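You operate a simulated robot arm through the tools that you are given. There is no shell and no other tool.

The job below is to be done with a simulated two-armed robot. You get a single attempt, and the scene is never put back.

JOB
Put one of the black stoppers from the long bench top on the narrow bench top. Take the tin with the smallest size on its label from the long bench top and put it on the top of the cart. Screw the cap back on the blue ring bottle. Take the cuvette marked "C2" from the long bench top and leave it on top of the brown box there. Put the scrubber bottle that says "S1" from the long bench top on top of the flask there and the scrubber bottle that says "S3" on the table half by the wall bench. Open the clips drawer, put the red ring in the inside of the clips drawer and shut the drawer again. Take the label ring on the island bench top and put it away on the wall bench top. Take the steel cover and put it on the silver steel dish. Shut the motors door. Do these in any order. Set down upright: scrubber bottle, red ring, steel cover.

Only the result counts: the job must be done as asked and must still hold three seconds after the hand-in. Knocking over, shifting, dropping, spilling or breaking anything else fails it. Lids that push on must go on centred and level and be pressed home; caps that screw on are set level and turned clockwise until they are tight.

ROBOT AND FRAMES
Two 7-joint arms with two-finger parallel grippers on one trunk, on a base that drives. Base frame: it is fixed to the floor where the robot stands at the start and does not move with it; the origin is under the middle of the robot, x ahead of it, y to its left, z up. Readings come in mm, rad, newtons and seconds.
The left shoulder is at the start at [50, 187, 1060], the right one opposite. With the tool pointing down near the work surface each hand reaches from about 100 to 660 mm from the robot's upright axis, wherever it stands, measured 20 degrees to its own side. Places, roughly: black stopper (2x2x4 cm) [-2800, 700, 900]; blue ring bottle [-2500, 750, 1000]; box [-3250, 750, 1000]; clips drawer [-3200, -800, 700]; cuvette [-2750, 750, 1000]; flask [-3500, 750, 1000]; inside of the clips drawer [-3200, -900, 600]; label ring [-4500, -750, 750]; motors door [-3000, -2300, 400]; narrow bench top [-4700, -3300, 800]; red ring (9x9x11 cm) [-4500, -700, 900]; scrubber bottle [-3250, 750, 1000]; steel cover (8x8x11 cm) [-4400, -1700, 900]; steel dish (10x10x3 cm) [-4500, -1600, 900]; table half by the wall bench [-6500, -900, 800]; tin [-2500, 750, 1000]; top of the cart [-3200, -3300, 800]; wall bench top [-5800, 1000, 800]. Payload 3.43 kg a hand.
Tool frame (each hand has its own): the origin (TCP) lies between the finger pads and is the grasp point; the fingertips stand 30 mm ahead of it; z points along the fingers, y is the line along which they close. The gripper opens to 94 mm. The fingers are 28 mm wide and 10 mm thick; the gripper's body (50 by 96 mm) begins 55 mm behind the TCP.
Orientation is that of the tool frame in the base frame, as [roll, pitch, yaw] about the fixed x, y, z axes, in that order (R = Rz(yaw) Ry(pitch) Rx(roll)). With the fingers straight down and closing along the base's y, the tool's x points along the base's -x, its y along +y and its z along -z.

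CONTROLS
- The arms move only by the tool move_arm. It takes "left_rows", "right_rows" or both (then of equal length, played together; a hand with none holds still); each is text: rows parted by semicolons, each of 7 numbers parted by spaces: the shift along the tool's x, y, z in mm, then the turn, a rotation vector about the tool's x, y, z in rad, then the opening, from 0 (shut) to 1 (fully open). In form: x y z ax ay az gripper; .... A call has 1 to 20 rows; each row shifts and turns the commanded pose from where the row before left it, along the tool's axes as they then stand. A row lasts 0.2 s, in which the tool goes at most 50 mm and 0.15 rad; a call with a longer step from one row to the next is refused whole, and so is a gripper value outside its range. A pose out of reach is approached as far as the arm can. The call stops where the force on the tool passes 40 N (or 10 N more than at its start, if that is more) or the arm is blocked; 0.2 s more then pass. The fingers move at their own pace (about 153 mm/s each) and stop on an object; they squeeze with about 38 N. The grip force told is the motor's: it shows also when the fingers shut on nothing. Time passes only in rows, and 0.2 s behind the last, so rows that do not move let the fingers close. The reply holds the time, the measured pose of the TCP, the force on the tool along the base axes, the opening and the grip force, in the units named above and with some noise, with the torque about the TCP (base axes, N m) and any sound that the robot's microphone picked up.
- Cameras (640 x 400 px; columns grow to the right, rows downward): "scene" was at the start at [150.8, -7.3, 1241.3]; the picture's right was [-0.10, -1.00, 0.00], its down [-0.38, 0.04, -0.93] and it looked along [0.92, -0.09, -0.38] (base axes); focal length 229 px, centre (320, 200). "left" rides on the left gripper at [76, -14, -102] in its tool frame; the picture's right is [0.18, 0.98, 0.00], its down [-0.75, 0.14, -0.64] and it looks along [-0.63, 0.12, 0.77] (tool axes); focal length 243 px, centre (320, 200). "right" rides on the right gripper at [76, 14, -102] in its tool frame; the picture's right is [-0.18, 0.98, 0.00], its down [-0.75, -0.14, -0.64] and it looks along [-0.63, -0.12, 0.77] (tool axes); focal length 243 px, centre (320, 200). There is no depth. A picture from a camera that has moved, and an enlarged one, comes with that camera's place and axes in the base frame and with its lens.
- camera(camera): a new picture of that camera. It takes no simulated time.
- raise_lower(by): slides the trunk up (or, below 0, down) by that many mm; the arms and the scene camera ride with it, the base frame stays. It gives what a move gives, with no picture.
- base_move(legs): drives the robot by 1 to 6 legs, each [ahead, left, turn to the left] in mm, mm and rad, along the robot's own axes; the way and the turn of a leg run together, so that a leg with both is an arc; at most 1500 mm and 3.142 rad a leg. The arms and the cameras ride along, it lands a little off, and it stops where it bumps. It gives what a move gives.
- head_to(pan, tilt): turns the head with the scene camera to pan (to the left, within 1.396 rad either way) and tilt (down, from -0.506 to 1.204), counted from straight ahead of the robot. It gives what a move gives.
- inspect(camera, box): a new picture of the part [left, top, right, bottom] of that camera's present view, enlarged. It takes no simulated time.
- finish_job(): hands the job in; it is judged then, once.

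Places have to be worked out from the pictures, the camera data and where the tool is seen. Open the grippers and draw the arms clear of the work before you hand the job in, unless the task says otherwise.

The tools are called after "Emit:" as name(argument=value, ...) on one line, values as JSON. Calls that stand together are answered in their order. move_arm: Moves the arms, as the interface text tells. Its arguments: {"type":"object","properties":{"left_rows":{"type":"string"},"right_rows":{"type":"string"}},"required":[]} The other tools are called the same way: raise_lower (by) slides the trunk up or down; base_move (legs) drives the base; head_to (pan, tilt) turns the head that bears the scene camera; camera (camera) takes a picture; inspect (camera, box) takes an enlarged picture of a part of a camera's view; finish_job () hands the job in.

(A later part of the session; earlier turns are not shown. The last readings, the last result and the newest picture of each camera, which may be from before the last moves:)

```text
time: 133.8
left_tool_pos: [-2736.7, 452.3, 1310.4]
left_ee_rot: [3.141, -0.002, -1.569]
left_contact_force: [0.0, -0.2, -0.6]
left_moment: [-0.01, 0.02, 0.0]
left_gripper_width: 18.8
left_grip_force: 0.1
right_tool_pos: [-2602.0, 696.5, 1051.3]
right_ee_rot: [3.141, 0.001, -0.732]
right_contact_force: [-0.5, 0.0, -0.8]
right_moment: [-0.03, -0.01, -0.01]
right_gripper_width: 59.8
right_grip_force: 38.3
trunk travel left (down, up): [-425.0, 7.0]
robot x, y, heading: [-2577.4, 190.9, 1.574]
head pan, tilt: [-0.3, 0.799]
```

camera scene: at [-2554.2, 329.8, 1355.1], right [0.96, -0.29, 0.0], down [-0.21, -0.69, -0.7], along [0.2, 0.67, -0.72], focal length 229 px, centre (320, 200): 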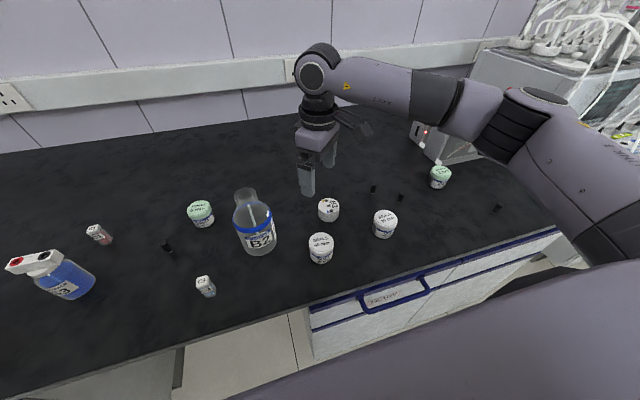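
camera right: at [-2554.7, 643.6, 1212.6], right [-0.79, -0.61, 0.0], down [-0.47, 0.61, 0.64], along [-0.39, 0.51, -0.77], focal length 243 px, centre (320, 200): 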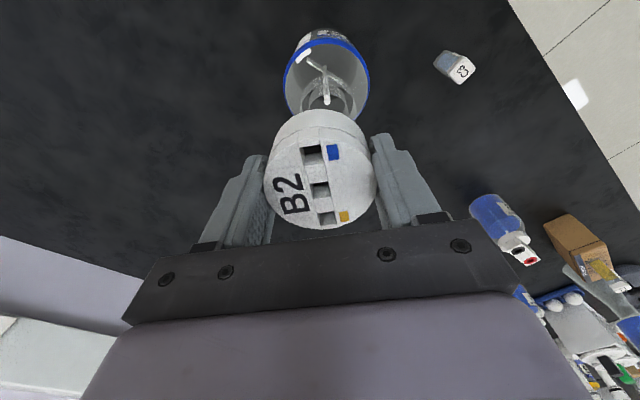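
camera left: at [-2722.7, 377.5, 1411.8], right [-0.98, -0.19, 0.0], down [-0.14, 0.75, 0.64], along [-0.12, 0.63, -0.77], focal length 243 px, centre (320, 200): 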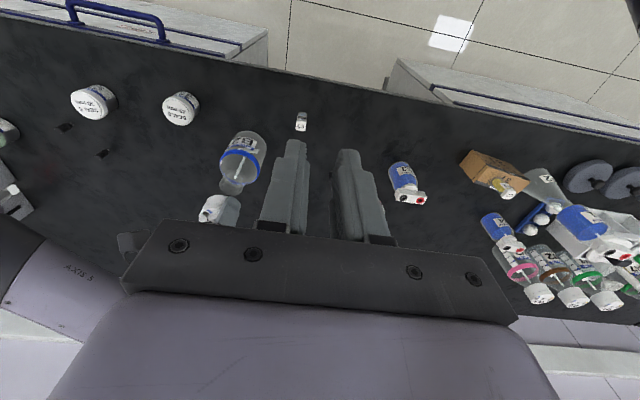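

Emit:
move_arm(right_rows="0 0 3 0 0 0 0.3; 0 0 0 0 0 0 0.3")

Emit:
inspect(camera="scene", box=[225, 165, 275, 215])

```text
time: 134.4
left_tool_pos: [-2737.5, 453.7, 1309.4]
left_ee_rot: [3.141, -0.001, -1.569]
left_contact_force: [-0.6, 0.4, -0.6]
left_moment: [0.02, -0.04, -0.03]
left_gripper_width: 18.8
left_grip_force: 0.0
right_tool_pos: [-2602.5, 696.5, 1048.7]
right_ee_rot: [3.141, 0.001, -0.732]
right_contact_force: [0.6, -0.5, 2.1]
right_moment: [-0.13, -0.13, -0.01]
right_gripper_width: 60.1
right_grip_force: 38.0
trunk travel left (down, up): [-425.0, 7.0]
robot x, y, heading: [-2576.9, 192.5, 1.572]
head pan, tilt: [-0.3, 0.799]
```

```text
8.00 times, centred on (250, 190) of scene
camera zoom: at [-2554.2, 329.7, 1355.2], right [0.96, -0.29, 0.0], down [-0.21, -0.69, -0.7], along [0.2, 0.67, -0.72], focal length 1834 px, centre (880, 280)
```

zoom: 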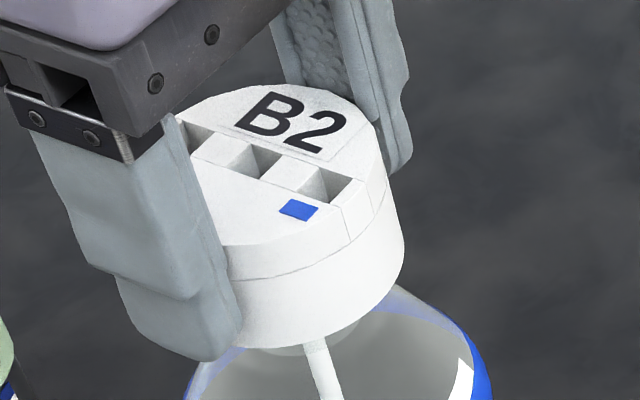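

First contact with a moment pointing to the +tool‑x side, so the skirt touches there. I lift 1 mm, shift +1.3 mm along tool x, and press again.

Emit:
move_arm(right_rows="0 0 -2 0 0 0 0.3; 1.4 0 0 0 0 0 0.3; 0 0 2 0 0 0 0.3; 0 0 0 0 0 0 0.3")

Emit:
move_arm(right_rows="0 0 2 0 0 0 0.3; 0 0 0 0 0 0 0.3")

```text
time: 135.4
left_tool_pos: [-2737.2, 453.7, 1310.0]
left_ee_rot: [3.141, 0.0, -1.57]
left_contact_force: [0.3, -0.8, 0.0]
left_moment: [0.0, -0.01, 0.0]
left_gripper_width: 18.8
left_grip_force: 0.1
right_tool_pos: [-2601.8, 695.7, 1048.0]
right_ee_rot: [3.142, -0.001, -0.733]
right_contact_force: [-0.5, -0.6, 2.1]
right_moment: [-0.12, -0.1, 0.01]
right_gripper_width: 60.3
right_grip_force: 37.8
trunk travel left (down, up): [-425.0, 7.0]
robot x, y, heading: [-2578.1, 195.7, 1.567]
head pan, tilt: [-0.3, 0.799]
```

```text
time: 136.1
left_tool_pos: [-2737.0, 452.3, 1310.0]
left_ee_rot: [-3.141, 0.001, -1.57]
left_contact_force: [0.1, 0.3, -0.8]
left_moment: [-0.03, 0.02, -0.03]
left_gripper_width: 18.7
left_grip_force: 0.0
right_tool_pos: [-2601.3, 696.1, 1048.2]
right_ee_rot: [-3.138, 0.004, -0.731]
right_contact_force: [0.9, 1.2, 15.0]
right_moment: [-0.4, -0.33, -0.03]
right_gripper_width: 59.8
right_grip_force: 38.3
trunk travel left (down, up): [-425.0, 7.0]
robot x, y, heading: [-2580.3, 192.0, 1.571]
head pan, tilt: [-0.3, 0.799]
```

The skirt is already over the neck and rests on the thread (15 N). I start turning clockwise (positive about tool z) with light downward feed.

Emit:
move_arm(right_rows="0 0 0.1 0 0 0.1 0.3; 0 0 0.1 0 0 0.1 0.3; 0 0 0.1 0 0 0.1 0.3; 0 0 0.1 0 0 0.1 0.3; 0 0 0.1 0 0 0.1 0.3; 0 0 0.1 0 0 0.1 0.3; 0 0 0 0 0 0 0.3")

Emit:
inspect(camera="scene", box=[210, 165, 290, 265])

```text
time: 137.7
left_tool_pos: [-2738.4, 451.5, 1310.3]
left_ee_rot: [3.141, -0.002, -1.569]
left_contact_force: [0.6, -1.7, 0.1]
left_moment: [-0.02, 0.02, 0.03]
left_gripper_width: 18.6
left_grip_force: 0.0
right_tool_pos: [-2601.0, 694.4, 1048.5]
right_ee_rot: [-3.141, 0.005, -1.333]
right_contact_force: [-1.7, 5.1, 23.1]
right_moment: [0.37, 0.1, -0.02]
right_gripper_width: 59.8
right_grip_force: 38.2
trunk travel left (down, up): [-425.0, 7.0]
robot x, y, heading: [-2581.1, 192.1, 1.568]
head pan, tilt: [-0.3, 0.799]
```

```text
4.00 times, centred on (250, 215) of scene
camera zoom: at [-2554.3, 328.6, 1355.3], right [0.96, -0.29, 0.0], down [-0.21, -0.68, -0.7], along [0.2, 0.67, -0.72], focal length 917 px, centre (600, 140)
```

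zoom: 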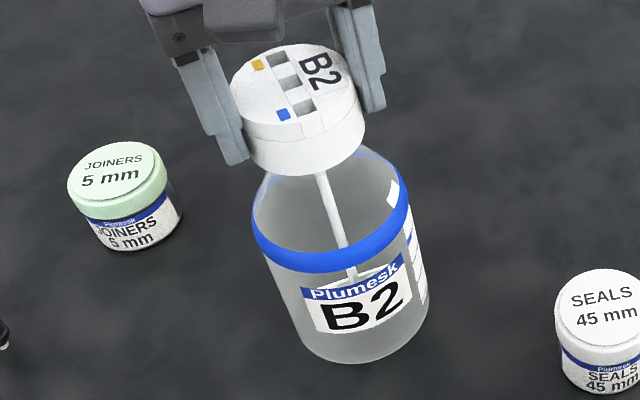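

The cap turns freely so far, torque near zero. I keep turning clockwise.

Emit:
move_arm(right_rows="0 0 0 0 0 0.14 0.3; 0 0 0 0 0 0.14 0.3; 0 0 0 0 0 0.14 0.3; 0 0 0 0 0 0.14 0.3; 0 0 0 0 0 0.14 0.3; 0 0 0 0 0 0.14 0.3; 0 0 0 0 0 0.14 0.3; 0 0 0 0 0 0 0.3")

Emit:
move_arm(right_rows="0 0 0 0 0 0.14 0.3; 0 0 0 0 0 0.14 0.3; 0 0 0 0 0 0.14 0.3; 0 0 0 0 0 0.14 0.3; 0 0 0 0 0 0.14 0.3; 0 0 0 0 0 0 0.3")

Emit:
inspect(camera="scene", box=[210, 165, 290, 265])

```text
time: 139.4
left_tool_pos: [-2736.8, 452.0, 1309.4]
left_ee_rot: [3.14, 0.0, -1.57]
left_contact_force: [0.2, 0.5, 0.1]
left_moment: [-0.01, 0.0, -0.01]
left_gripper_width: 19.0
left_grip_force: 0.2
right_tool_pos: [-2601.3, 695.3, 1048.6]
right_ee_rot: [3.139, 0.0, -2.312]
right_contact_force: [-3.4, 3.9, 21.0]
right_moment: [0.08, 0.2, -0.02]
right_gripper_width: 60.1
right_grip_force: 37.7
trunk travel left (down, up): [-425.0, 7.0]
robot x, y, heading: [-2581.1, 191.4, 1.575]
head pan, tilt: [-0.3, 0.799]
```

```text
time: 140.8
left_tool_pos: [-2738.6, 452.5, 1309.9]
left_ee_rot: [-3.14, 0.001, -1.569]
left_contact_force: [0.1, 0.0, -0.9]
left_moment: [0.03, -0.04, 0.01]
left_gripper_width: 19.1
left_grip_force: 0.0
right_tool_pos: [-2601.1, 694.6, 1046.6]
right_ee_rot: [3.139, -0.001, -3.014]
right_contact_force: [-4.0, 5.0, 17.3]
right_moment: [0.37, 0.35, -0.06]
right_gripper_width: 60.2
right_grip_force: 37.9
trunk travel left (down, up): [-425.0, 7.0]
robot x, y, heading: [-2577.8, 194.9, 1.572]
head pan, tilt: [-0.3, 0.799]
```

```text
4.00 times, centred on (250, 215) of scene
camera zoom: at [-2554.6, 329.0, 1355.2], right [0.96, -0.29, 0.0], down [-0.21, -0.68, -0.7], along [0.21, 0.67, -0.72], focal length 917 px, centre (600, 140)
```

zoom: 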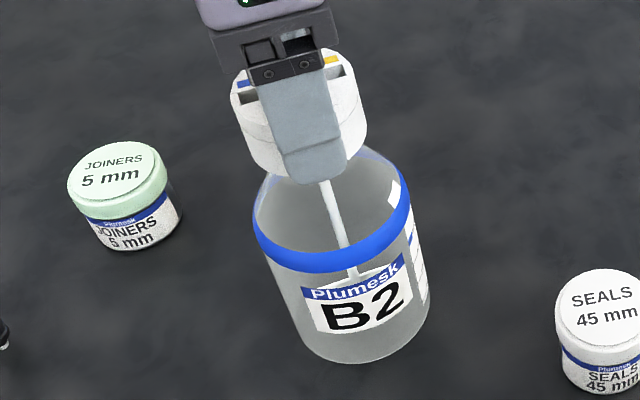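

It is starting to descend (1046.6) with force easing. I correct ~1 mm sideways to relieve the lateral load and keep turning with slight feed.

Emit:
move_arm(right_rows="0.6 0.9 0.1 0 0 0.1 0.3; 0 0 0.1 0 0 0.14 0.3; 0 0 0.1 0 0 0.14 0.3; 0 0 0.1 0 0 0.14 0.3; 0 0 0.1 0 0 0.14 0.3; 0 0 0.1 0 0 0.14 0.3; 0 0 0 0 0 0 0.3")

```text
time: 142.4
left_tool_pos: [-2737.0, 453.0, 1311.1]
left_ee_rot: [3.141, 0.001, -1.569]
left_contact_force: [-0.8, 0.3, -0.5]
left_moment: [0.0, 0.0, 0.01]
left_gripper_width: 18.7
left_grip_force: 0.0
right_tool_pos: [-2601.5, 695.3, 1045.9]
right_ee_rot: [3.141, 0.0, 2.469]
right_contact_force: [0.0, 2.1, 13.5]
right_moment: [-0.1, -0.05, -0.01]
right_gripper_width: 59.7
right_grip_force: 38.2
trunk travel left (down, up): [-425.0, 7.0]
robot x, y, heading: [-2577.7, 190.1, 1.578]
head pan, tilt: [-0.3, 0.799]
```

Descending along (1045.9), force easing. I continue as far as the wrist allows.

Emit:
move_arm(right_rows="0 0 0.15 0 0 0.14 0.3; 0 0 0.15 0 0 0.14 0.3; 0 0 0.15 0 0 0.14 0.3; 0 0 0.15 0 0 0.14 0.3; 0 0 0 0 0 0 0.3")

```text
time: 143.7
left_tool_pos: [-2738.1, 452.5, 1308.8]
left_ee_rot: [-3.141, 0.001, -1.568]
left_contact_force: [-0.1, 0.8, 0.1]
left_moment: [0.01, 0.04, -0.01]
left_gripper_width: 18.7
left_grip_force: 0.1
right_tool_pos: [-2600.8, 695.1, 1046.0]
right_ee_rot: [-3.141, 0.0, 1.91]
right_contact_force: [0.7, 3.1, 11.2]
right_moment: [0.18, -0.13, 0.0]
right_gripper_width: 60.4
right_grip_force: 38.5
trunk travel left (down, up): [-425.0, 7.0]
robot x, y, heading: [-2576.7, 195.6, 1.575]
head pan, tilt: [-0.3, 0.799]
```

Emit:
move_arm(right_rows="0 0 0.2 0 0 0.14 0.3; 0 0 0.2 0 0 0.14 0.3; 0 0 0.2 0 0 0.14 0.3; 0 0 0.2 0 0 0.14 0.3; 0 0 0 0 0 0 0.3")

```text
time: 144.8
left_tool_pos: [-2736.7, 453.1, 1311.4]
left_ee_rot: [3.142, -0.001, -1.57]
left_contact_force: [-0.3, -0.7, 0.3]
left_moment: [0.0, -0.01, 0.0]
left_gripper_width: 18.7
left_grip_force: 0.0
right_tool_pos: [-2602.3, 695.2, 1045.3]
right_ee_rot: [-3.139, 0.0, 1.352]
right_contact_force: [3.0, 3.4, 17.3]
right_moment: [0.05, -0.25, -0.02]
right_gripper_width: 59.9
right_grip_force: 37.8
trunk travel left (down, up): [-425.0, 7.0]
robot x, y, heading: [-2577.0, 194.4, 1.573]
head pan, tilt: [-0.3, 0.799]
```

The wrist still has range; z is down to 1045.3 (about 4.5 mm per turn). I go on.

Emit:
move_arm(right_rows="0 0 0.1 0 0 0.14 0.3; 0 0 0.1 0 0 0.14 0.3; 0 0 0.1 0 0 0.14 0.3; 0 0 0.1 0 0 0.14 0.3; 0 0 0 0 0 0 0.3")

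Emit:
camera(camera="scene")

```text
time: 146.1
left_tool_pos: [-2736.7, 451.4, 1310.5]
left_ee_rot: [3.141, 0.0, -1.57]
left_contact_force: [-0.2, 0.2, -0.5]
left_moment: [-0.02, -0.04, 0.0]
left_gripper_width: 18.7
left_grip_force: 0.0
right_tool_pos: [-2601.6, 695.3, 1044.2]
right_ee_rot: [-3.141, 0.0, 0.792]
right_contact_force: [4.5, -0.2, 18.0]
right_moment: [-0.07, -0.09, 0.13]
right_gripper_width: 60.1
right_grip_force: 38.2
trunk travel left (down, up): [-425.0, 7.0]
robot x, y, heading: [-2582.2, 189.0, 1.573]
head pan, tilt: [-0.3, 0.799]
```

```text
taken
camera scene: at [-2553.5, 328.4, 1355.3], right [0.96, -0.29, 0.0], down [-0.21, -0.68, -0.7], along [0.2, 0.67, -0.72], focal length 229 px, centre (320, 200)
```

scene: 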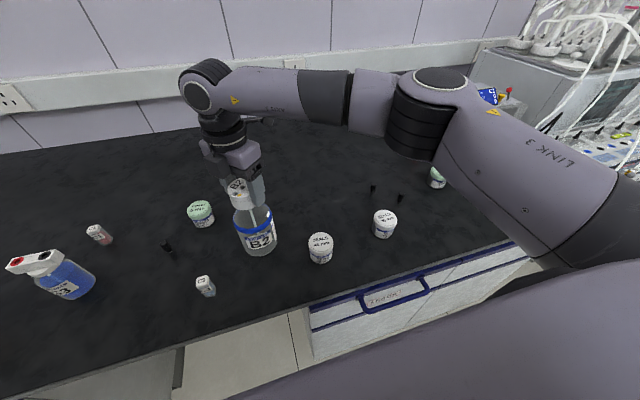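

Torque is beginning to build (+0.13 N·m). I keep turning in smaller pieces.

Emit:
move_arm(right_rows="0 0 0.1 0 0 0.12 0.3; 0 0 0.1 0 0 0.12 0.3; 0 0 0.1 0 0 0.12 0.3; 0 0 0 0 0 0 0.3")

Emit:
inspect(camera="scene", box=[210, 165, 290, 265])

```text
time: 147.1
left_tool_pos: [-2738.2, 451.6, 1311.5]
left_ee_rot: [-3.141, 0.0, -1.57]
left_contact_force: [-0.1, -0.1, 1.1]
left_moment: [-0.02, 0.01, 0.0]
left_gripper_width: 18.7
left_grip_force: 0.1
right_tool_pos: [-2601.4, 694.8, 1044.8]
right_ee_rot: [3.141, 0.001, 0.43]
right_contact_force: [-0.8, -2.1, 15.2]
right_moment: [-0.2, 0.16, 0.27]
right_gripper_width: 60.0
right_grip_force: 37.8
trunk travel left (down, up): [-425.0, 7.0]
robot x, y, heading: [-2577.5, 195.7, 1.571]
head pan, tilt: [-0.3, 0.799]
```

```text
4.00 times, centred on (250, 215) of scene
camera zoom: at [-2554.2, 328.4, 1355.3], right [0.96, -0.29, 0.0], down [-0.21, -0.68, -0.7], along [0.2, 0.67, -0.72], focal length 917 px, centre (600, 140)
```

zoom: 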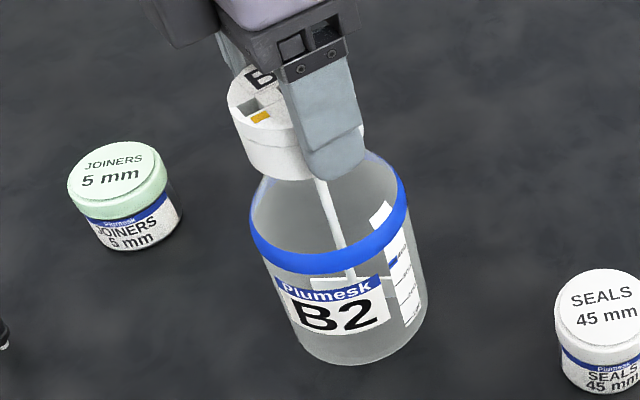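

The bottle now turns along with the cap, so it is close to tight. I press a little harder and turn slightly more to confirm.

Emit:
move_arm(right_rows="0 0 1.2 0 0 0 0.3; 0 0 0 0 0 0.08 0.3; 0 0 0 0 0 0.08 0.3; 0 0 0 0 0 0.08 0.3; 0 0 0 0 0 0 0.3")

Emit:
inspect(camera="scene", box=[210, 165, 290, 265])

```text
time: 148.2
left_tool_pos: [-2738.1, 451.5, 1310.5]
left_ee_rot: [-3.141, 0.003, -1.569]
left_contact_force: [0.2, 0.4, -0.2]
left_moment: [-0.04, 0.01, -0.01]
left_gripper_width: 18.9
left_grip_force: 0.1
right_tool_pos: [-2602.6, 693.6, 1045.1]
right_ee_rot: [-3.138, 0.001, 0.193]
right_contact_force: [0.6, -2.1, 25.0]
right_moment: [-0.29, -0.1, 0.5]
right_gripper_width: 60.1
right_grip_force: 37.9
trunk travel left (down, up): [-425.0, 7.0]
robot x, y, heading: [-2578.5, 194.0, 1.573]
head pan, tilt: [-0.3, 0.799]
```

```text
4.00 times, centred on (250, 215) of scene
camera zoom: at [-2553.9, 327.6, 1355.4], right [0.96, -0.29, 0.0], down [-0.21, -0.68, -0.7], along [0.2, 0.67, -0.72], focal length 917 px, centre (600, 140)
```

zoom: 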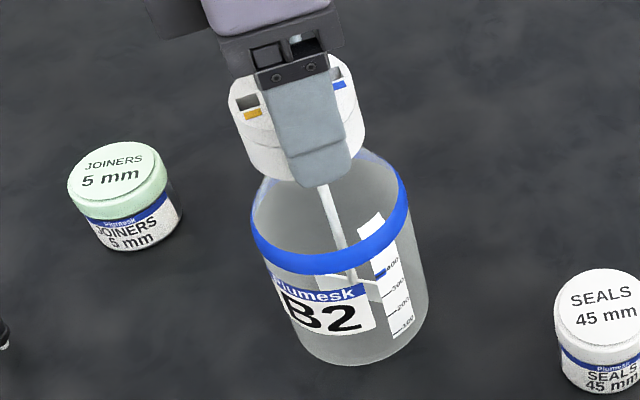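

Torque reaches 0.5 N·m and the bottle turns as one with the cap: tight. I relieve the press, open and rise clear.

Emit:
move_arm(right_rows="0 0 -1.2 0 0 -0.01 0.3; 0 0 -0.8 0 0 0 0.3; 0 0 0 0 0 0 0.3; 0 0 0 0 0 0 0.75; 0 0 0 0 0 0 0.95; 0 0 0 0 0 0 1; 0 0 -10 0 0 0 1; 0 0 -25 0 0 0 1; 0 0 -40 0 0 0 1; 0 0 -40 0 0 0 1; 0 0 0 0 0 0 1")

Emit:
camera(camera="scene")

Emit:
inspect(camera="scene", box=[210, 165, 290, 265])

```text
time: 150.7
left_tool_pos: [-2737.5, 453.4, 1309.4]
left_ee_rot: [-3.14, 0.0, -1.569]
left_contact_force: [0.1, -0.7, -0.4]
left_moment: [-0.02, 0.02, 0.05]
left_gripper_width: 18.8
left_grip_force: 0.2
right_tool_pos: [-2602.1, 695.1, 1161.2]
right_ee_rot: [3.139, 0.0, 0.204]
right_contact_force: [0.0, -0.6, 0.2]
right_moment: [0.03, 0.02, -0.03]
right_gripper_width: 93.8
right_grip_force: 0.0
trunk travel left (down, up): [-425.0, 7.0]
robot x, y, heading: [-2574.4, 189.5, 1.57]
head pan, tilt: [-0.3, 0.799]
```

```text
taken
camera scene: at [-2554.0, 330.2, 1355.0], right [0.96, -0.29, 0.0], down [-0.21, -0.69, -0.7], along [0.2, 0.67, -0.72], focal length 229 px, centre (320, 200)
```

scene: 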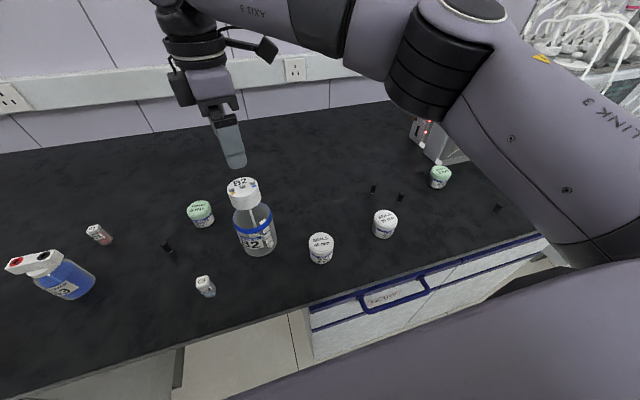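

```text
4.00 times, centred on (250, 215) of scene
camera zoom: at [-2554.0, 330.2, 1355.0], right [0.96, -0.29, 0.0], down [-0.21, -0.69, -0.7], along [0.2, 0.67, -0.72], focal length 917 px, centre (600, 140)
```

zoom: 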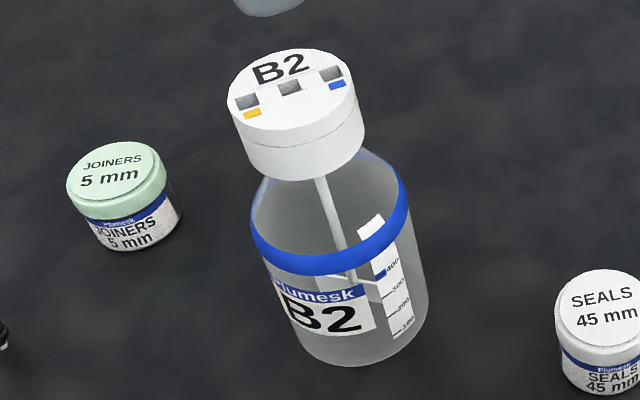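

Cap B2 is on and level. Next: the 3 mm tin (~−2021, 755) with the right hand and a black stopper (~−2186, 725) with the left. I unwind the right wrist first at this safe height.

Emit:
move_arm(right_rows="0 0 0 0 0 -0.15 1; 0 0 0 0 0 -0.15 1; 0 0 0 0 0 -0.15 1; 0 0 0 0 0 -0.15 1; 0 0 0 0 0 -0.15 1; 0 0 0 0 0 -0.15 1; 0 0 0 0 0 -0.15 1; 0 0 0 0 0 -0.15 1; 0 0 0 0 0 -0.15 1; 0 0 0 0 0 -0.15 1; 0 0 0 0 0 -0.15 1; 0 0 0 0 0 -0.15 1; 0 0 0 0 0 -0.15 1; 0 0 0 0 0 -0.15 1; 0 0 0 0 0 -0.15 1; 0 0 0 0 0 -0.15 1; 0 0 0 0 0 -0.15 1; 0 0 0 0 0 -0.15 1; 0 0 0 0 0 -0.15 1; 0 0 0 0 0 -0.15 1")

Emit:
move_arm(right_rows="0 0 0 0 0 -0.15 1; 0 0 0 0 0 -0.15 1; 0 0 0 0 0 -0.15 1; 0 0 0 0 0 -0.15 1; 0 0 0 0 0 -0.15 1; 0 0 0 0 0 -0.15 1; 0 0 0 0 0 -0.15 1; 0 0 0 0 0 -0.15 1; 0 0 0 0 0 -0.15 1; 0 0 0 0 0 -0.15 1; 30 0 0 0 0 0 1; 40 0 0 0 0 0 1; 40 0 0 0 0 0 1; 40 0 0 0 0 0 1; 0 0 0 0 0 0 1")

Emit:
base_move(legs=[[-30, 0, 0], [0, -465, 0]])

Emit:
head_to(pan=0.0, tilt=0.7)

Emit:
camera(camera="scene")

```text
time: 154.8
left_tool_pos: [-2737.6, 454.2, 1309.8]
left_ee_rot: [-3.14, -0.002, -1.567]
left_contact_force: [-0.6, -0.2, 0.6]
left_moment: [-0.02, 0.03, 0.02]
left_gripper_width: 18.8
left_grip_force: 0.1
right_tool_pos: [-2602.5, 694.2, 1158.6]
right_ee_rot: [-3.141, 0.0, -3.077]
right_contact_force: [-0.3, -0.9, -0.1]
right_moment: [0.0, 0.01, 0.04]
right_gripper_width: 93.8
right_grip_force: 0.1
trunk travel left (down, up): [-425.0, 7.0]
robot x, y, heading: [-2579.7, 191.1, 1.574]
head pan, tilt: [-0.3, 0.799]
```

```text
time: 158.1
left_tool_pos: [-2737.1, 454.1, 1310.3]
left_ee_rot: [-3.141, -0.001, -1.569]
left_contact_force: [0.5, 0.6, -0.3]
left_moment: [0.02, -0.02, -0.05]
left_gripper_width: 18.8
left_grip_force: 0.2
right_tool_pos: [-2604.8, 544.6, 1158.4]
right_ee_rot: [-3.141, -0.002, -1.583]
right_contact_force: [-0.2, 0.4, -0.6]
right_moment: [-0.01, -0.03, -0.01]
right_gripper_width: 93.9
right_grip_force: 0.1
trunk travel left (down, up): [-425.0, 7.0]
robot x, y, heading: [-2577.6, 193.8, 1.574]
head pan, tilt: [-0.3, 0.799]
```

```text
time: 163.1
left_tool_pos: [-2268.3, 424.4, 1310.9]
left_ee_rot: [3.141, 0.0, -1.575]
left_contact_force: [0.1, 0.7, -0.3]
left_moment: [-0.01, -0.03, -0.03]
left_gripper_width: 19.0
left_grip_force: 0.0
right_tool_pos: [-2133.5, 514.9, 1158.4]
right_ee_rot: [-3.141, 0.001, -1.587]
right_contact_force: [-0.4, -0.2, -0.7]
right_moment: [-0.03, 0.0, 0.02]
right_gripper_width: 93.7
right_grip_force: 0.1
trunk travel left (down, up): [-425.0, 7.0]
robot x, y, heading: [-2108.6, 164.0, 1.569]
head pan, tilt: [-0.3, 0.799]
```

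```text
time: 163.9
left_tool_pos: [-2268.2, 423.9, 1309.9]
left_ee_rot: [-3.141, -0.002, -1.574]
left_contact_force: [-0.4, 0.5, -0.6]
left_moment: [-0.01, 0.0, 0.05]
left_gripper_width: 18.9
left_grip_force: 0.1
right_tool_pos: [-2134.8, 515.3, 1158.9]
right_ee_rot: [-3.141, 0.001, -1.589]
right_contact_force: [-0.3, 1.0, 0.6]
right_moment: [-0.01, -0.05, -0.01]
right_gripper_width: 94.3
right_grip_force: 0.1
trunk travel left (down, up): [-425.0, 7.0]
robot x, y, heading: [-2108.6, 162.2, 1.569]
head pan, tilt: [0.0, 0.7]
```

```text
taken
camera scene: at [-2108.7, 307.9, 1363.3], right [1.0, 0.0, 0.0], down [0.0, -0.64, -0.76], along [0.0, 0.76, -0.64], focal length 229 px, centre (320, 200)
```

scene: 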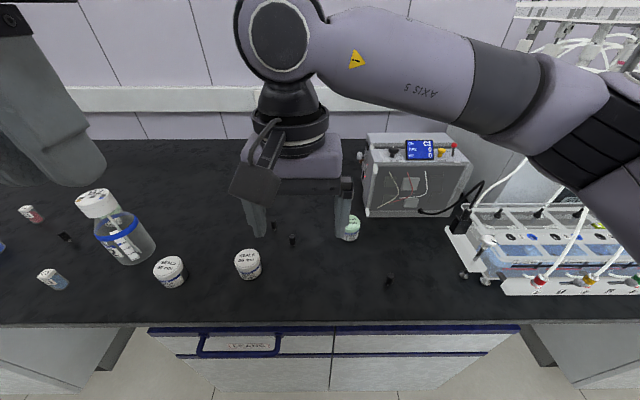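

I bring the right hand above the tin at z≈1055 and view it.

Emit:
move_arm(right_rows="-39 -19 17 0 0 0 1; -39 -19 17 0 0 0 1; -39 -19 17 0 0 0 1; -39 -19 17 0 0 0 1; -39 -19 17 0 0 0 1; -39 -19 17 0 0 0 1; 0 0 0 0 0 0 1")

Emit:
camera(camera="right")

Emit:
camera(camera="scene")

```text
time: 165.5
left_tool_pos: [-2267.8, 424.6, 1310.3]
left_ee_rot: [-3.141, -0.001, -1.573]
left_contact_force: [0.2, -0.4, -1.2]
left_moment: [0.0, 0.01, 0.01]
left_gripper_width: 18.7
left_grip_force: 0.1
right_tool_pos: [-2016.4, 748.1, 1056.0]
right_ee_rot: [3.141, 0.0, -1.587]
right_contact_force: [0.2, 0.6, 0.8]
right_moment: [-0.01, 0.03, 0.01]
right_gripper_width: 94.2
right_grip_force: 0.1
trunk travel left (down, up): [-425.0, 7.0]
robot x, y, heading: [-2110.7, 166.0, 1.565]
head pan, tilt: [0.0, 0.7]
```

```text
taken
camera right: at [-2031.6, 672.2, 1157.9], right [-0.98, 0.2, 0.0], down [0.15, 0.75, 0.64], along [0.13, 0.63, -0.77], focal length 243 px, centre (320, 200)
```

right: 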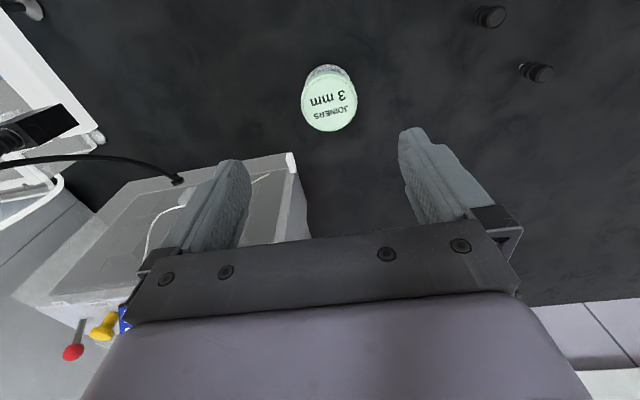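

```text
taken
camera scene: at [-2108.7, 307.6, 1363.4], right [1.0, 0.0, 0.0], down [0.0, -0.64, -0.77], along [0.0, 0.77, -0.64], focal length 229 px, centre (320, 200)
```

scene: 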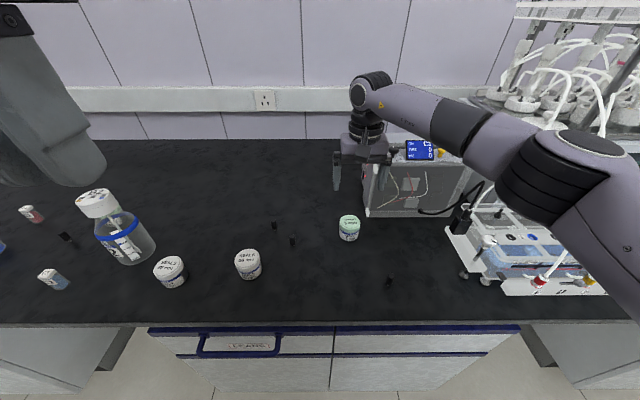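

Tin centre ≈(−2024, 764). I correct and descend part way.

Emit:
move_arm(right_rows="-15 8 20 0 0 0 1; 0 0 35 0 0 0 1; 0 0 35 0 0 0 1; 0 0 0 0 0 0 1")

Emit:
camera(camera="right")

```text
time: 166.5
left_tool_pos: [-2267.6, 423.6, 1310.5]
left_ee_rot: [-3.141, -0.002, -1.575]
left_contact_force: [-0.4, 0.2, 0.5]
left_moment: [0.02, 0.01, 0.03]
left_gripper_width: 18.8
left_grip_force: 0.0
right_tool_pos: [-2024.5, 762.9, 965.8]
right_ee_rot: [-3.141, 0.0, -1.586]
right_contact_force: [0.7, -0.9, -0.4]
right_moment: [-0.03, 0.0, 0.04]
right_gripper_width: 94.0
right_grip_force: 0.2
trunk travel left (down, up): [-425.0, 7.0]
robot x, y, heading: [-2108.2, 160.3, 1.571]
head pan, tilt: [0.0, 0.7]
```

```text
taken
camera right: at [-2039.9, 686.9, 1067.3], right [-0.98, 0.2, 0.0], down [0.15, 0.75, 0.64], along [0.13, 0.63, -0.77], focal length 243 px, centre (320, 200)
```

right: 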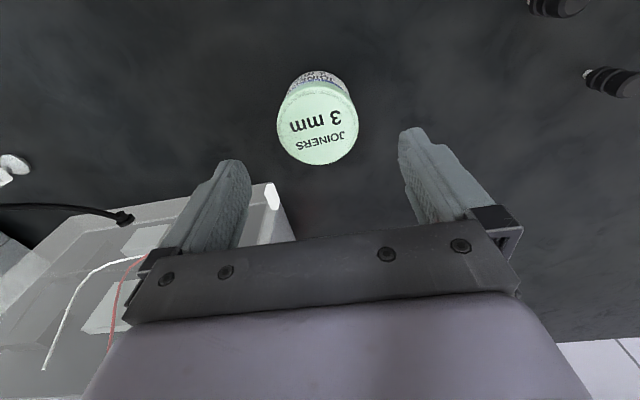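

Aligned. I descend to TCP ≈890 and close on the tin.

Emit:
move_arm(right_rows="0 0 35 0 0 0 1; 0 0 35 0 0 0 1; 1.5 -1.5 6 0 0 0 1; 0 0 0 0 0 0 1; 0 0 0 0 0 0 0.8; 0 0 0 0 0 0 0.6; 0 0 0 0 0 0 0.3; 0 0 0 0 0 0 0.3; 0 0 0 0 0 0 0.3")

Emit:
camera(camera="right")

```text
time: 168.5
left_tool_pos: [-2268.1, 424.3, 1310.3]
left_ee_rot: [3.142, -0.002, -1.576]
left_contact_force: [-0.6, 0.5, 0.2]
left_moment: [0.01, 0.0, 0.01]
left_gripper_width: 18.7
left_grip_force: 0.0
right_tool_pos: [-2021.3, 760.6, 890.1]
right_ee_rot: [3.141, 0.001, -1.588]
right_contact_force: [-0.8, -0.4, 0.1]
right_moment: [-0.03, -0.01, -0.03]
right_gripper_width: 58.9
right_grip_force: 38.0
trunk travel left (down, up): [-425.0, 7.0]
robot x, y, heading: [-2111.0, 164.5, 1.57]
head pan, tilt: [0.0, 0.7]
```

```text
taken
camera right: at [-2038.5, 684.8, 991.9], right [-0.98, 0.2, 0.0], down [0.15, 0.75, 0.64], along [0.13, 0.63, -0.77], focal length 243 px, centre (320, 200)
```

right: 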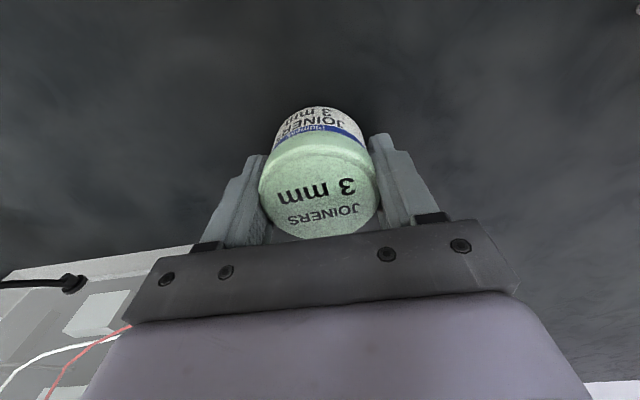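

Gripped at 58.9 mm. I lift and draw it back, then verify.

Emit:
move_arm(right_rows="0 0 -10 0 0 0 0.3; 0 0 -40 0 0 0 0.3; 0 0 -50 0 0 0 0.3; 0 0 -50 0 0 0 0.3; 0 0 -50 0 0 0 0.3; 40 0 -30 0 0 0 0.3; 45 0 0 0 0 0 0.3; 45 0 0 0 0 0 0.3; 45 0 0 0 0 0 0.3; 45 0 0 0 0 0 0.3; 40 0 0 0 0 0 0.3; 0 0 0 0 0 0 0.3")

Emit:
camera(camera="right")

Emit:
camera(camera="scene")

```text
time: 171.1
left_tool_pos: [-2269.1, 424.6, 1310.8]
left_ee_rot: [3.141, -0.001, -1.575]
left_contact_force: [0.3, -1.2, 0.9]
left_moment: [0.0, -0.02, 0.01]
left_gripper_width: 18.7
left_grip_force: 0.1
right_tool_pos: [-2030.5, 511.6, 1098.4]
right_ee_rot: [-3.141, 0.001, -1.589]
right_contact_force: [-0.4, 0.1, -0.5]
right_moment: [-0.04, -0.01, -0.04]
right_gripper_width: 58.2
right_grip_force: 37.8
right hand out of reach, approached as far as the arm can: row 2, 3, 4
trunk travel left (down, up): [-425.0, 7.0]
robot x, y, heading: [-2108.0, 164.0, 1.567]
head pan, tilt: [0.0, 0.7]
```

```text
taken
camera right: at [-2046.2, 436.9, 1200.4], right [-0.98, 0.2, 0.0], down [0.16, 0.75, 0.64], along [0.13, 0.63, -0.77], focal length 243 px, centre (320, 200)
```

right: 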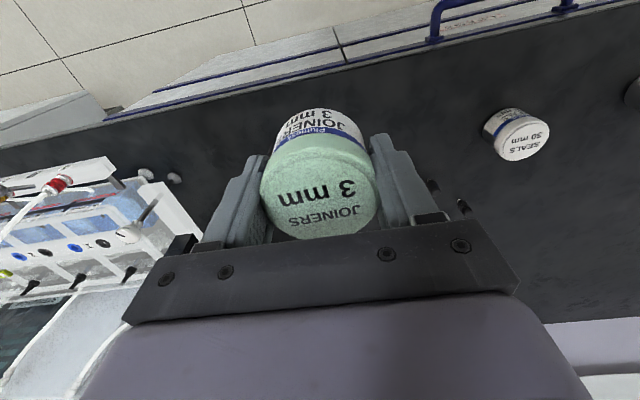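

```text
taken
camera scene: at [-2108.8, 308.1, 1363.3], right [1.0, 0.0, 0.0], down [0.0, -0.64, -0.76], along [0.0, 0.76, -0.64], focal length 229 px, centre (320, 200)
```

scene: 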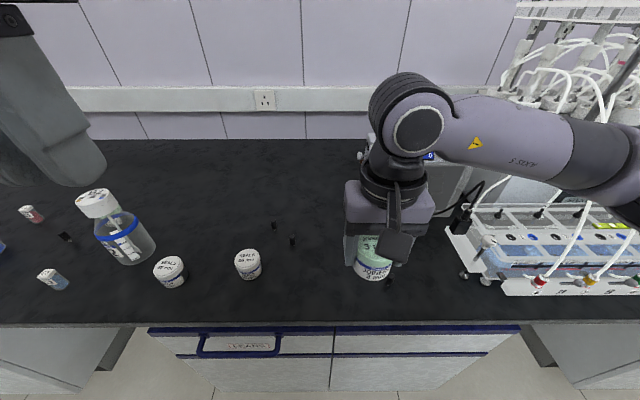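

The tin is held well. Now the left hand for the stopper near (−2187, 722): I move above it.

Emit:
move_arm(left_rows="-36 -10 35 0 0 0 0.5; -36 -10 35 0 0 0 0.5; -36 -10 35 0 0 0 0.5; -36 -10 35 0 0 0 0.5; -36 -10 35 0 0 0 0.5; -36 -10 35 0 0 0 0.5; -36 -10 35 0 0 0 0.5; -36 -10 35 0 0 0 0.5; 0 0 0 0 0 0 0.5")

Emit:
camera(camera="left")

```text
refused: row 1 steps farther than a row can; nothing moved
```

```text
taken
camera left: at [-2253.3, 348.6, 1411.7], right [-0.98, -0.18, 0.0], down [-0.14, 0.75, 0.64], along [-0.12, 0.63, -0.77], focal length 243 px, centre (320, 200)
```

left: 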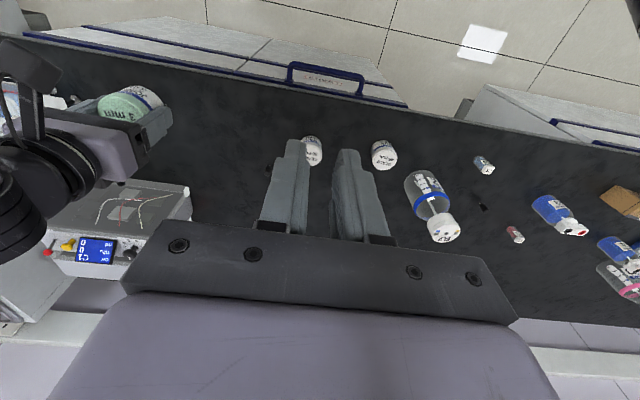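

The step was a bit too long; I use smaller rows.

Emit:
move_arm(left_rows="-30 -8 28 0 0 0 0.5; -30 -8 28 0 0 0 0.5; -30 -8 28 0 0 0 0.5; -30 -8 28 0 0 0 0.5; -30 -8 28 0 0 0 0.5; -30 -8 28 0 0 0 0.5; -30 -8 28 0 0 0 0.5; -30 -8 28 0 0 0 0.5; -29 -8 28 0 0 0 0.5; -29 -8 28 0 0 0 0.5; 0 0 0 0 0 0 0.5")

Emit:
camera(camera="left")

```text
time: 173.5
left_tool_pos: [-2187.2, 720.9, 1030.2]
left_ee_rot: [-3.141, -0.001, -1.573]
left_contact_force: [-0.1, -0.1, 0.2]
left_moment: [-0.06, 0.01, 0.01]
left_gripper_width: 47.1
left_grip_force: 0.0
right_tool_pos: [-2030.2, 512.0, 1098.2]
right_ee_rot: [-3.141, 0.0, -1.587]
right_contact_force: [0.1, 0.5, -0.9]
right_moment: [-0.05, -0.01, 0.01]
right_gripper_width: 58.4
right_grip_force: 37.9
trunk travel left (down, up): [-425.0, 7.0]
robot x, y, heading: [-2110.7, 164.8, 1.567]
head pan, tilt: [0.0, 0.7]
```

```text
taken
camera left: at [-2173.0, 645.1, 1130.8], right [-0.98, -0.18, 0.0], down [-0.14, 0.75, 0.64], along [-0.12, 0.63, -0.77], focal length 243 px, centre (320, 200)
```

left: 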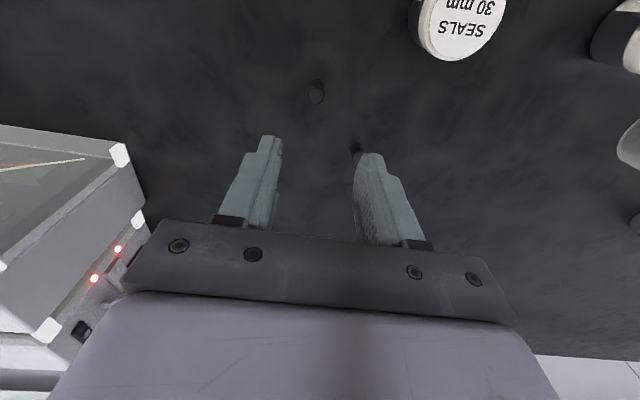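

Stopper ≈(−2183, 716). I correct and descend.

Emit:
move_arm(left_rows="4.5 -4 30 0 0 0 0.5; 0 0 35 0 0 0 0.5; 0 0 25 0 0 0 0.5; 0 0 0 0 0 0 0.5")

Emit:
camera(camera="left")

```text
time: 174.5
left_tool_pos: [-2182.5, 717.6, 939.9]
left_ee_rot: [-3.141, -0.002, -1.574]
left_contact_force: [-0.2, -0.4, -1.0]
left_moment: [-0.02, 0.01, 0.0]
left_gripper_width: 46.9
left_grip_force: 0.1
right_tool_pos: [-2029.7, 511.9, 1097.9]
right_ee_rot: [-3.141, -0.001, -1.589]
right_contact_force: [-0.2, 0.8, -0.2]
right_moment: [-0.01, 0.04, -0.05]
right_gripper_width: 58.3
right_grip_force: 38.6
trunk travel left (down, up): [-425.0, 7.0]
robot x, y, heading: [-2111.9, 158.3, 1.568]
head pan, tilt: [0.0, 0.7]
```

```text
taken
camera left: at [-2168.3, 641.2, 1040.3], right [-0.98, -0.18, 0.0], down [-0.14, 0.75, 0.64], along [-0.12, 0.63, -0.77], focal length 243 px, centre (320, 200)
```

left: 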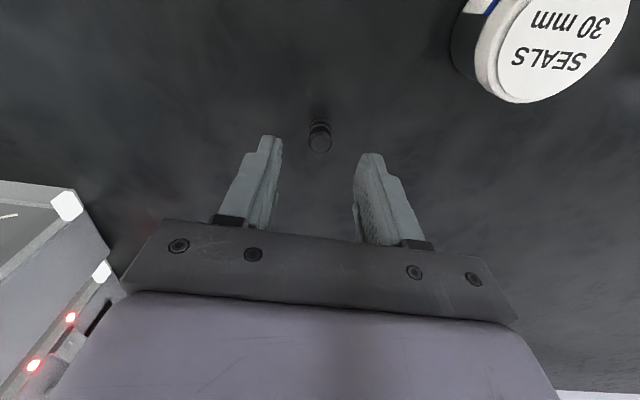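

Centred. I descend to TCP≈883 and close.

Emit:
move_arm(left_rows="2 0 30 0 0 0 0.5; 0 0 27 0 0 0 0.5; 0 0 0 0 0 0 0.5; 0 0 0 0 0 0 0.3; 0 0 0 0 0 0 0.1; 0 0 0 0 0 0 0; 0 0 0 0 0 0 0")

Emit:
camera(camera="left")

```text
time: 176.1
left_tool_pos: [-2183.2, 715.5, 881.9]
left_ee_rot: [3.14, -0.003, -1.576]
left_contact_force: [0.0, 0.3, -0.3]
left_moment: [-0.01, 0.0, 0.01]
left_gripper_width: 14.7
left_grip_force: 37.8
right_tool_pos: [-2030.6, 512.8, 1098.7]
right_ee_rot: [-3.141, 0.0, -1.588]
right_contact_force: [0.1, 0.5, 0.3]
right_moment: [0.01, 0.01, 0.01]
right_gripper_width: 58.3
right_grip_force: 37.7
trunk travel left (down, up): [-425.0, 7.0]
robot x, y, heading: [-2114.4, 164.3, 1.571]
head pan, tilt: [0.0, 0.7]
```

```text
taken
camera left: at [-2169.1, 639.2, 984.4], right [-0.98, -0.18, 0.0], down [-0.14, 0.75, 0.64], along [-0.12, 0.63, -0.77], focal length 243 px, centre (320, 200)
```

left: 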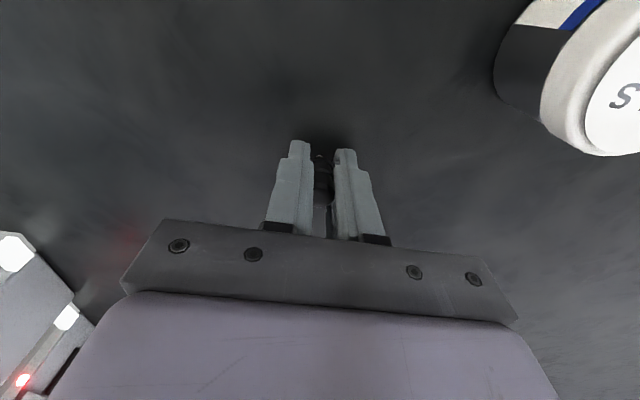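

Stopper gripped (14.7 mm). I lift it and retract both hands near the body for driving.

Emit:
move_arm(left_rows="0 0 -10 0 0 0 0; 0 0 -45 0 0 0 0; 0 0 -45 0 0 0 0; 0 0 -45 0 0 0 0; 0 0 -45 0 0 0 0; 45 0 -10 0 0 0 0; 45 5 -10 0 0 0 0; 45 10 0 0 0 0 0; 45 10 0 0 0 0 0; 45 10 0 0 0 0 0; 40 10 0 0 0 0 0; 0 0 0 0 0 0 0", right_rows="0 0 0 0 0 0 0.3; 0 0 0 0 0 0 0.3; 0 0 0 0 0 0 0.3; 0 0 0 0 0 0 0.3; 0 0 0 0 0 0 0.3; 0 0 0 0 0 0 0.3; 0 0 0 0 0 0 0.3; 20 -10 0 0 0 0 0.3; 20 -10 0 0 0 0 0.3; 20 -10 0 0 0 0 0.3; 20 0 0 0 0 0 0.3; 0 0 0 0 0 0 0.3")

Emit:
camera(camera="left")

Emit:
head_to(pan=1.39, tilt=0.35)

Emit:
camera(camera="scene")

```text
time: 178.7
left_tool_pos: [-2228.2, 452.3, 1092.3]
left_ee_rot: [-3.141, -0.002, -1.573]
left_contact_force: [-0.2, 0.4, -0.1]
left_moment: [-0.05, 0.03, 0.01]
left_gripper_width: 15.2
left_grip_force: 38.1
right_tool_pos: [-2002.1, 431.8, 1098.0]
right_ee_rot: [-3.141, -0.001, -1.589]
right_contact_force: [0.3, 0.2, -0.8]
right_moment: [0.0, -0.01, 0.04]
right_gripper_width: 58.1
right_grip_force: 38.0
trunk travel left (down, up): [-425.0, 7.0]
robot x, y, heading: [-2109.1, 165.5, 1.567]
head pan, tilt: [0.0, 0.7]
```

```text
taken
camera left: at [-2213.7, 375.8, 1193.6], right [-0.98, -0.18, 0.0], down [-0.14, 0.75, 0.64], along [-0.12, 0.63, -0.77], focal length 243 px, centre (320, 200)
```

left: 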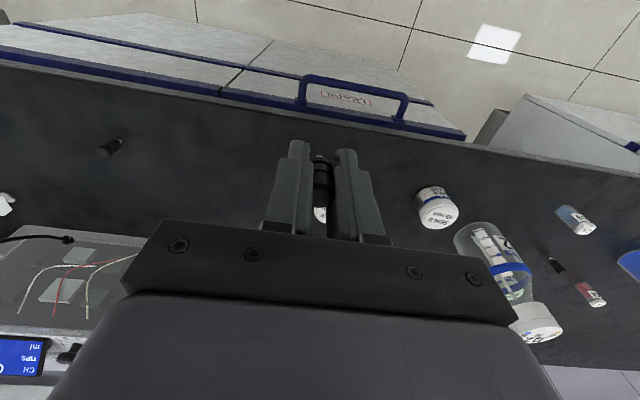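

```text
time: 180.2
left_tool_pos: [-2228.8, 452.3, 1092.4]
left_ee_rot: [-3.141, -0.001, -1.575]
left_contact_force: [0.3, -0.2, 0.4]
left_moment: [0.04, 0.01, -0.01]
left_gripper_width: 15.0
left_grip_force: 37.5
right_tool_pos: [-2001.7, 432.0, 1097.4]
right_ee_rot: [-3.139, 0.001, -1.59]
right_contact_force: [-0.7, 1.1, -1.1]
right_moment: [0.01, 0.01, 0.03]
right_gripper_width: 57.7
right_grip_force: 38.3
trunk travel left (down, up): [-425.0, 7.0]
robot x, y, heading: [-2109.4, 163.6, 1.569]
head pan, tilt: [1.389, 0.351]
```

```text
taken
camera scene: at [-2200.6, 240.2, 1394.7], right [0.18, 0.98, 0.0], down [0.34, -0.06, -0.94], along [-0.92, 0.17, -0.34], focal length 229 px, centre (320, 200)
```

scene: 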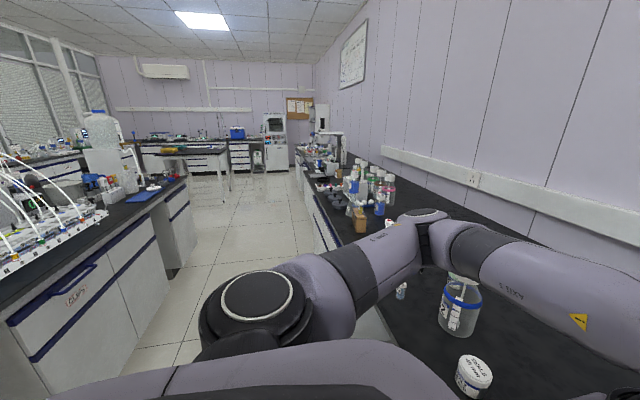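

The room layout is clear: the island to the south ends near x≈−4700. I back into the aisle and turn to face −x.

Emit:
base_move(legs=[[-190, 0, 0], [0, 0, 1.571]])

Emit:
head_to(pan=0.6, tilt=0.3)

Emit:
camera(camera="scene")

Emit:
head_to(pan=0.0, tilt=0.3)

Emit:
camera(camera="scene")

```text
time: 185.6
left_tool_pos: [-2400.6, -140.7, 1091.7]
left_ee_rot: [3.141, -0.003, -0.01]
left_contact_force: [0.4, -0.4, 0.9]
left_moment: [-0.05, -0.02, -0.01]
left_gripper_width: 14.8
left_grip_force: 37.8
right_tool_pos: [-2378.0, 83.8, 1098.8]
right_ee_rot: [-3.14, -0.001, -0.025]
right_contact_force: [0.2, -0.6, -0.8]
right_moment: [-0.05, 0.02, -0.03]
right_gripper_width: 57.9
right_grip_force: 37.8
trunk travel left (down, up): [-425.0, 7.0]
robot x, y, heading: [-2110.8, -26.3, 3.13]
head pan, tilt: [1.389, 0.351]
```

```text
time: 186.7
left_tool_pos: [-2399.7, -140.9, 1092.1]
left_ee_rot: [3.142, -0.003, -0.01]
left_contact_force: [0.1, 0.1, -1.3]
left_moment: [-0.03, -0.01, 0.03]
left_gripper_width: 15.2
left_grip_force: 37.9
right_tool_pos: [-2378.1, 83.9, 1098.3]
right_ee_rot: [-3.14, -0.001, -0.025]
right_contact_force: [-0.6, 0.1, -1.1]
right_moment: [-0.02, 0.03, 0.01]
right_gripper_width: 57.6
right_grip_force: 38.4
trunk travel left (down, up): [-425.0, 7.0]
robot x, y, heading: [-2108.8, -25.5, 3.13]
head pan, tilt: [0.6, 0.3]
```

```text
taken
camera scene: at [-2246.0, -73.5, 1399.4], right [-0.56, 0.83, 0.0], down [0.25, 0.16, -0.96], along [-0.79, -0.53, -0.3], focal length 229 px, centre (320, 200)
```

scene: 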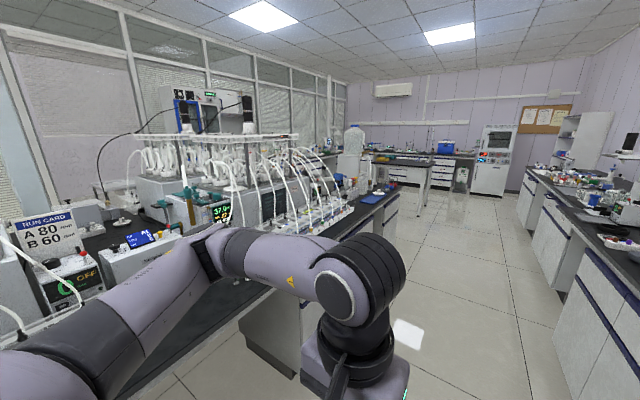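

```text
time: 187.7
left_tool_pos: [-2400.8, -140.1, 1092.6]
left_ee_rot: [-3.141, -0.003, -0.011]
left_contact_force: [-0.6, -0.5, 0.2]
left_moment: [0.0, 0.02, 0.0]
left_gripper_width: 14.9
left_grip_force: 38.0
right_tool_pos: [-2378.2, 85.3, 1100.1]
right_ee_rot: [3.14, -0.002, -0.025]
right_contact_force: [-1.2, -0.2, -0.2]
right_moment: [-0.01, 0.04, -0.01]
right_gripper_width: 57.8
right_grip_force: 37.7
trunk travel left (down, up): [-425.0, 7.0]
robot x, y, heading: [-2110.2, -19.9, 3.126]
head pan, tilt: [0.0, 0.3]
```

```text
taken
camera scene: at [-2261.8, -20.6, 1399.4], right [0.01, 1.0, 0.0], down [0.3, 0.0, -0.96], along [-0.96, 0.01, -0.3], focal length 229 px, centre (320, 200)
```

scene: 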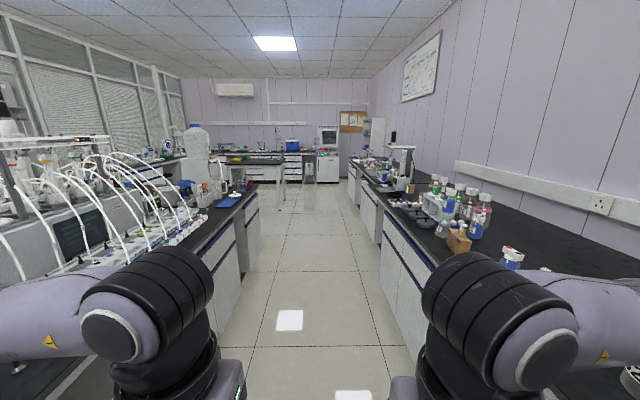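

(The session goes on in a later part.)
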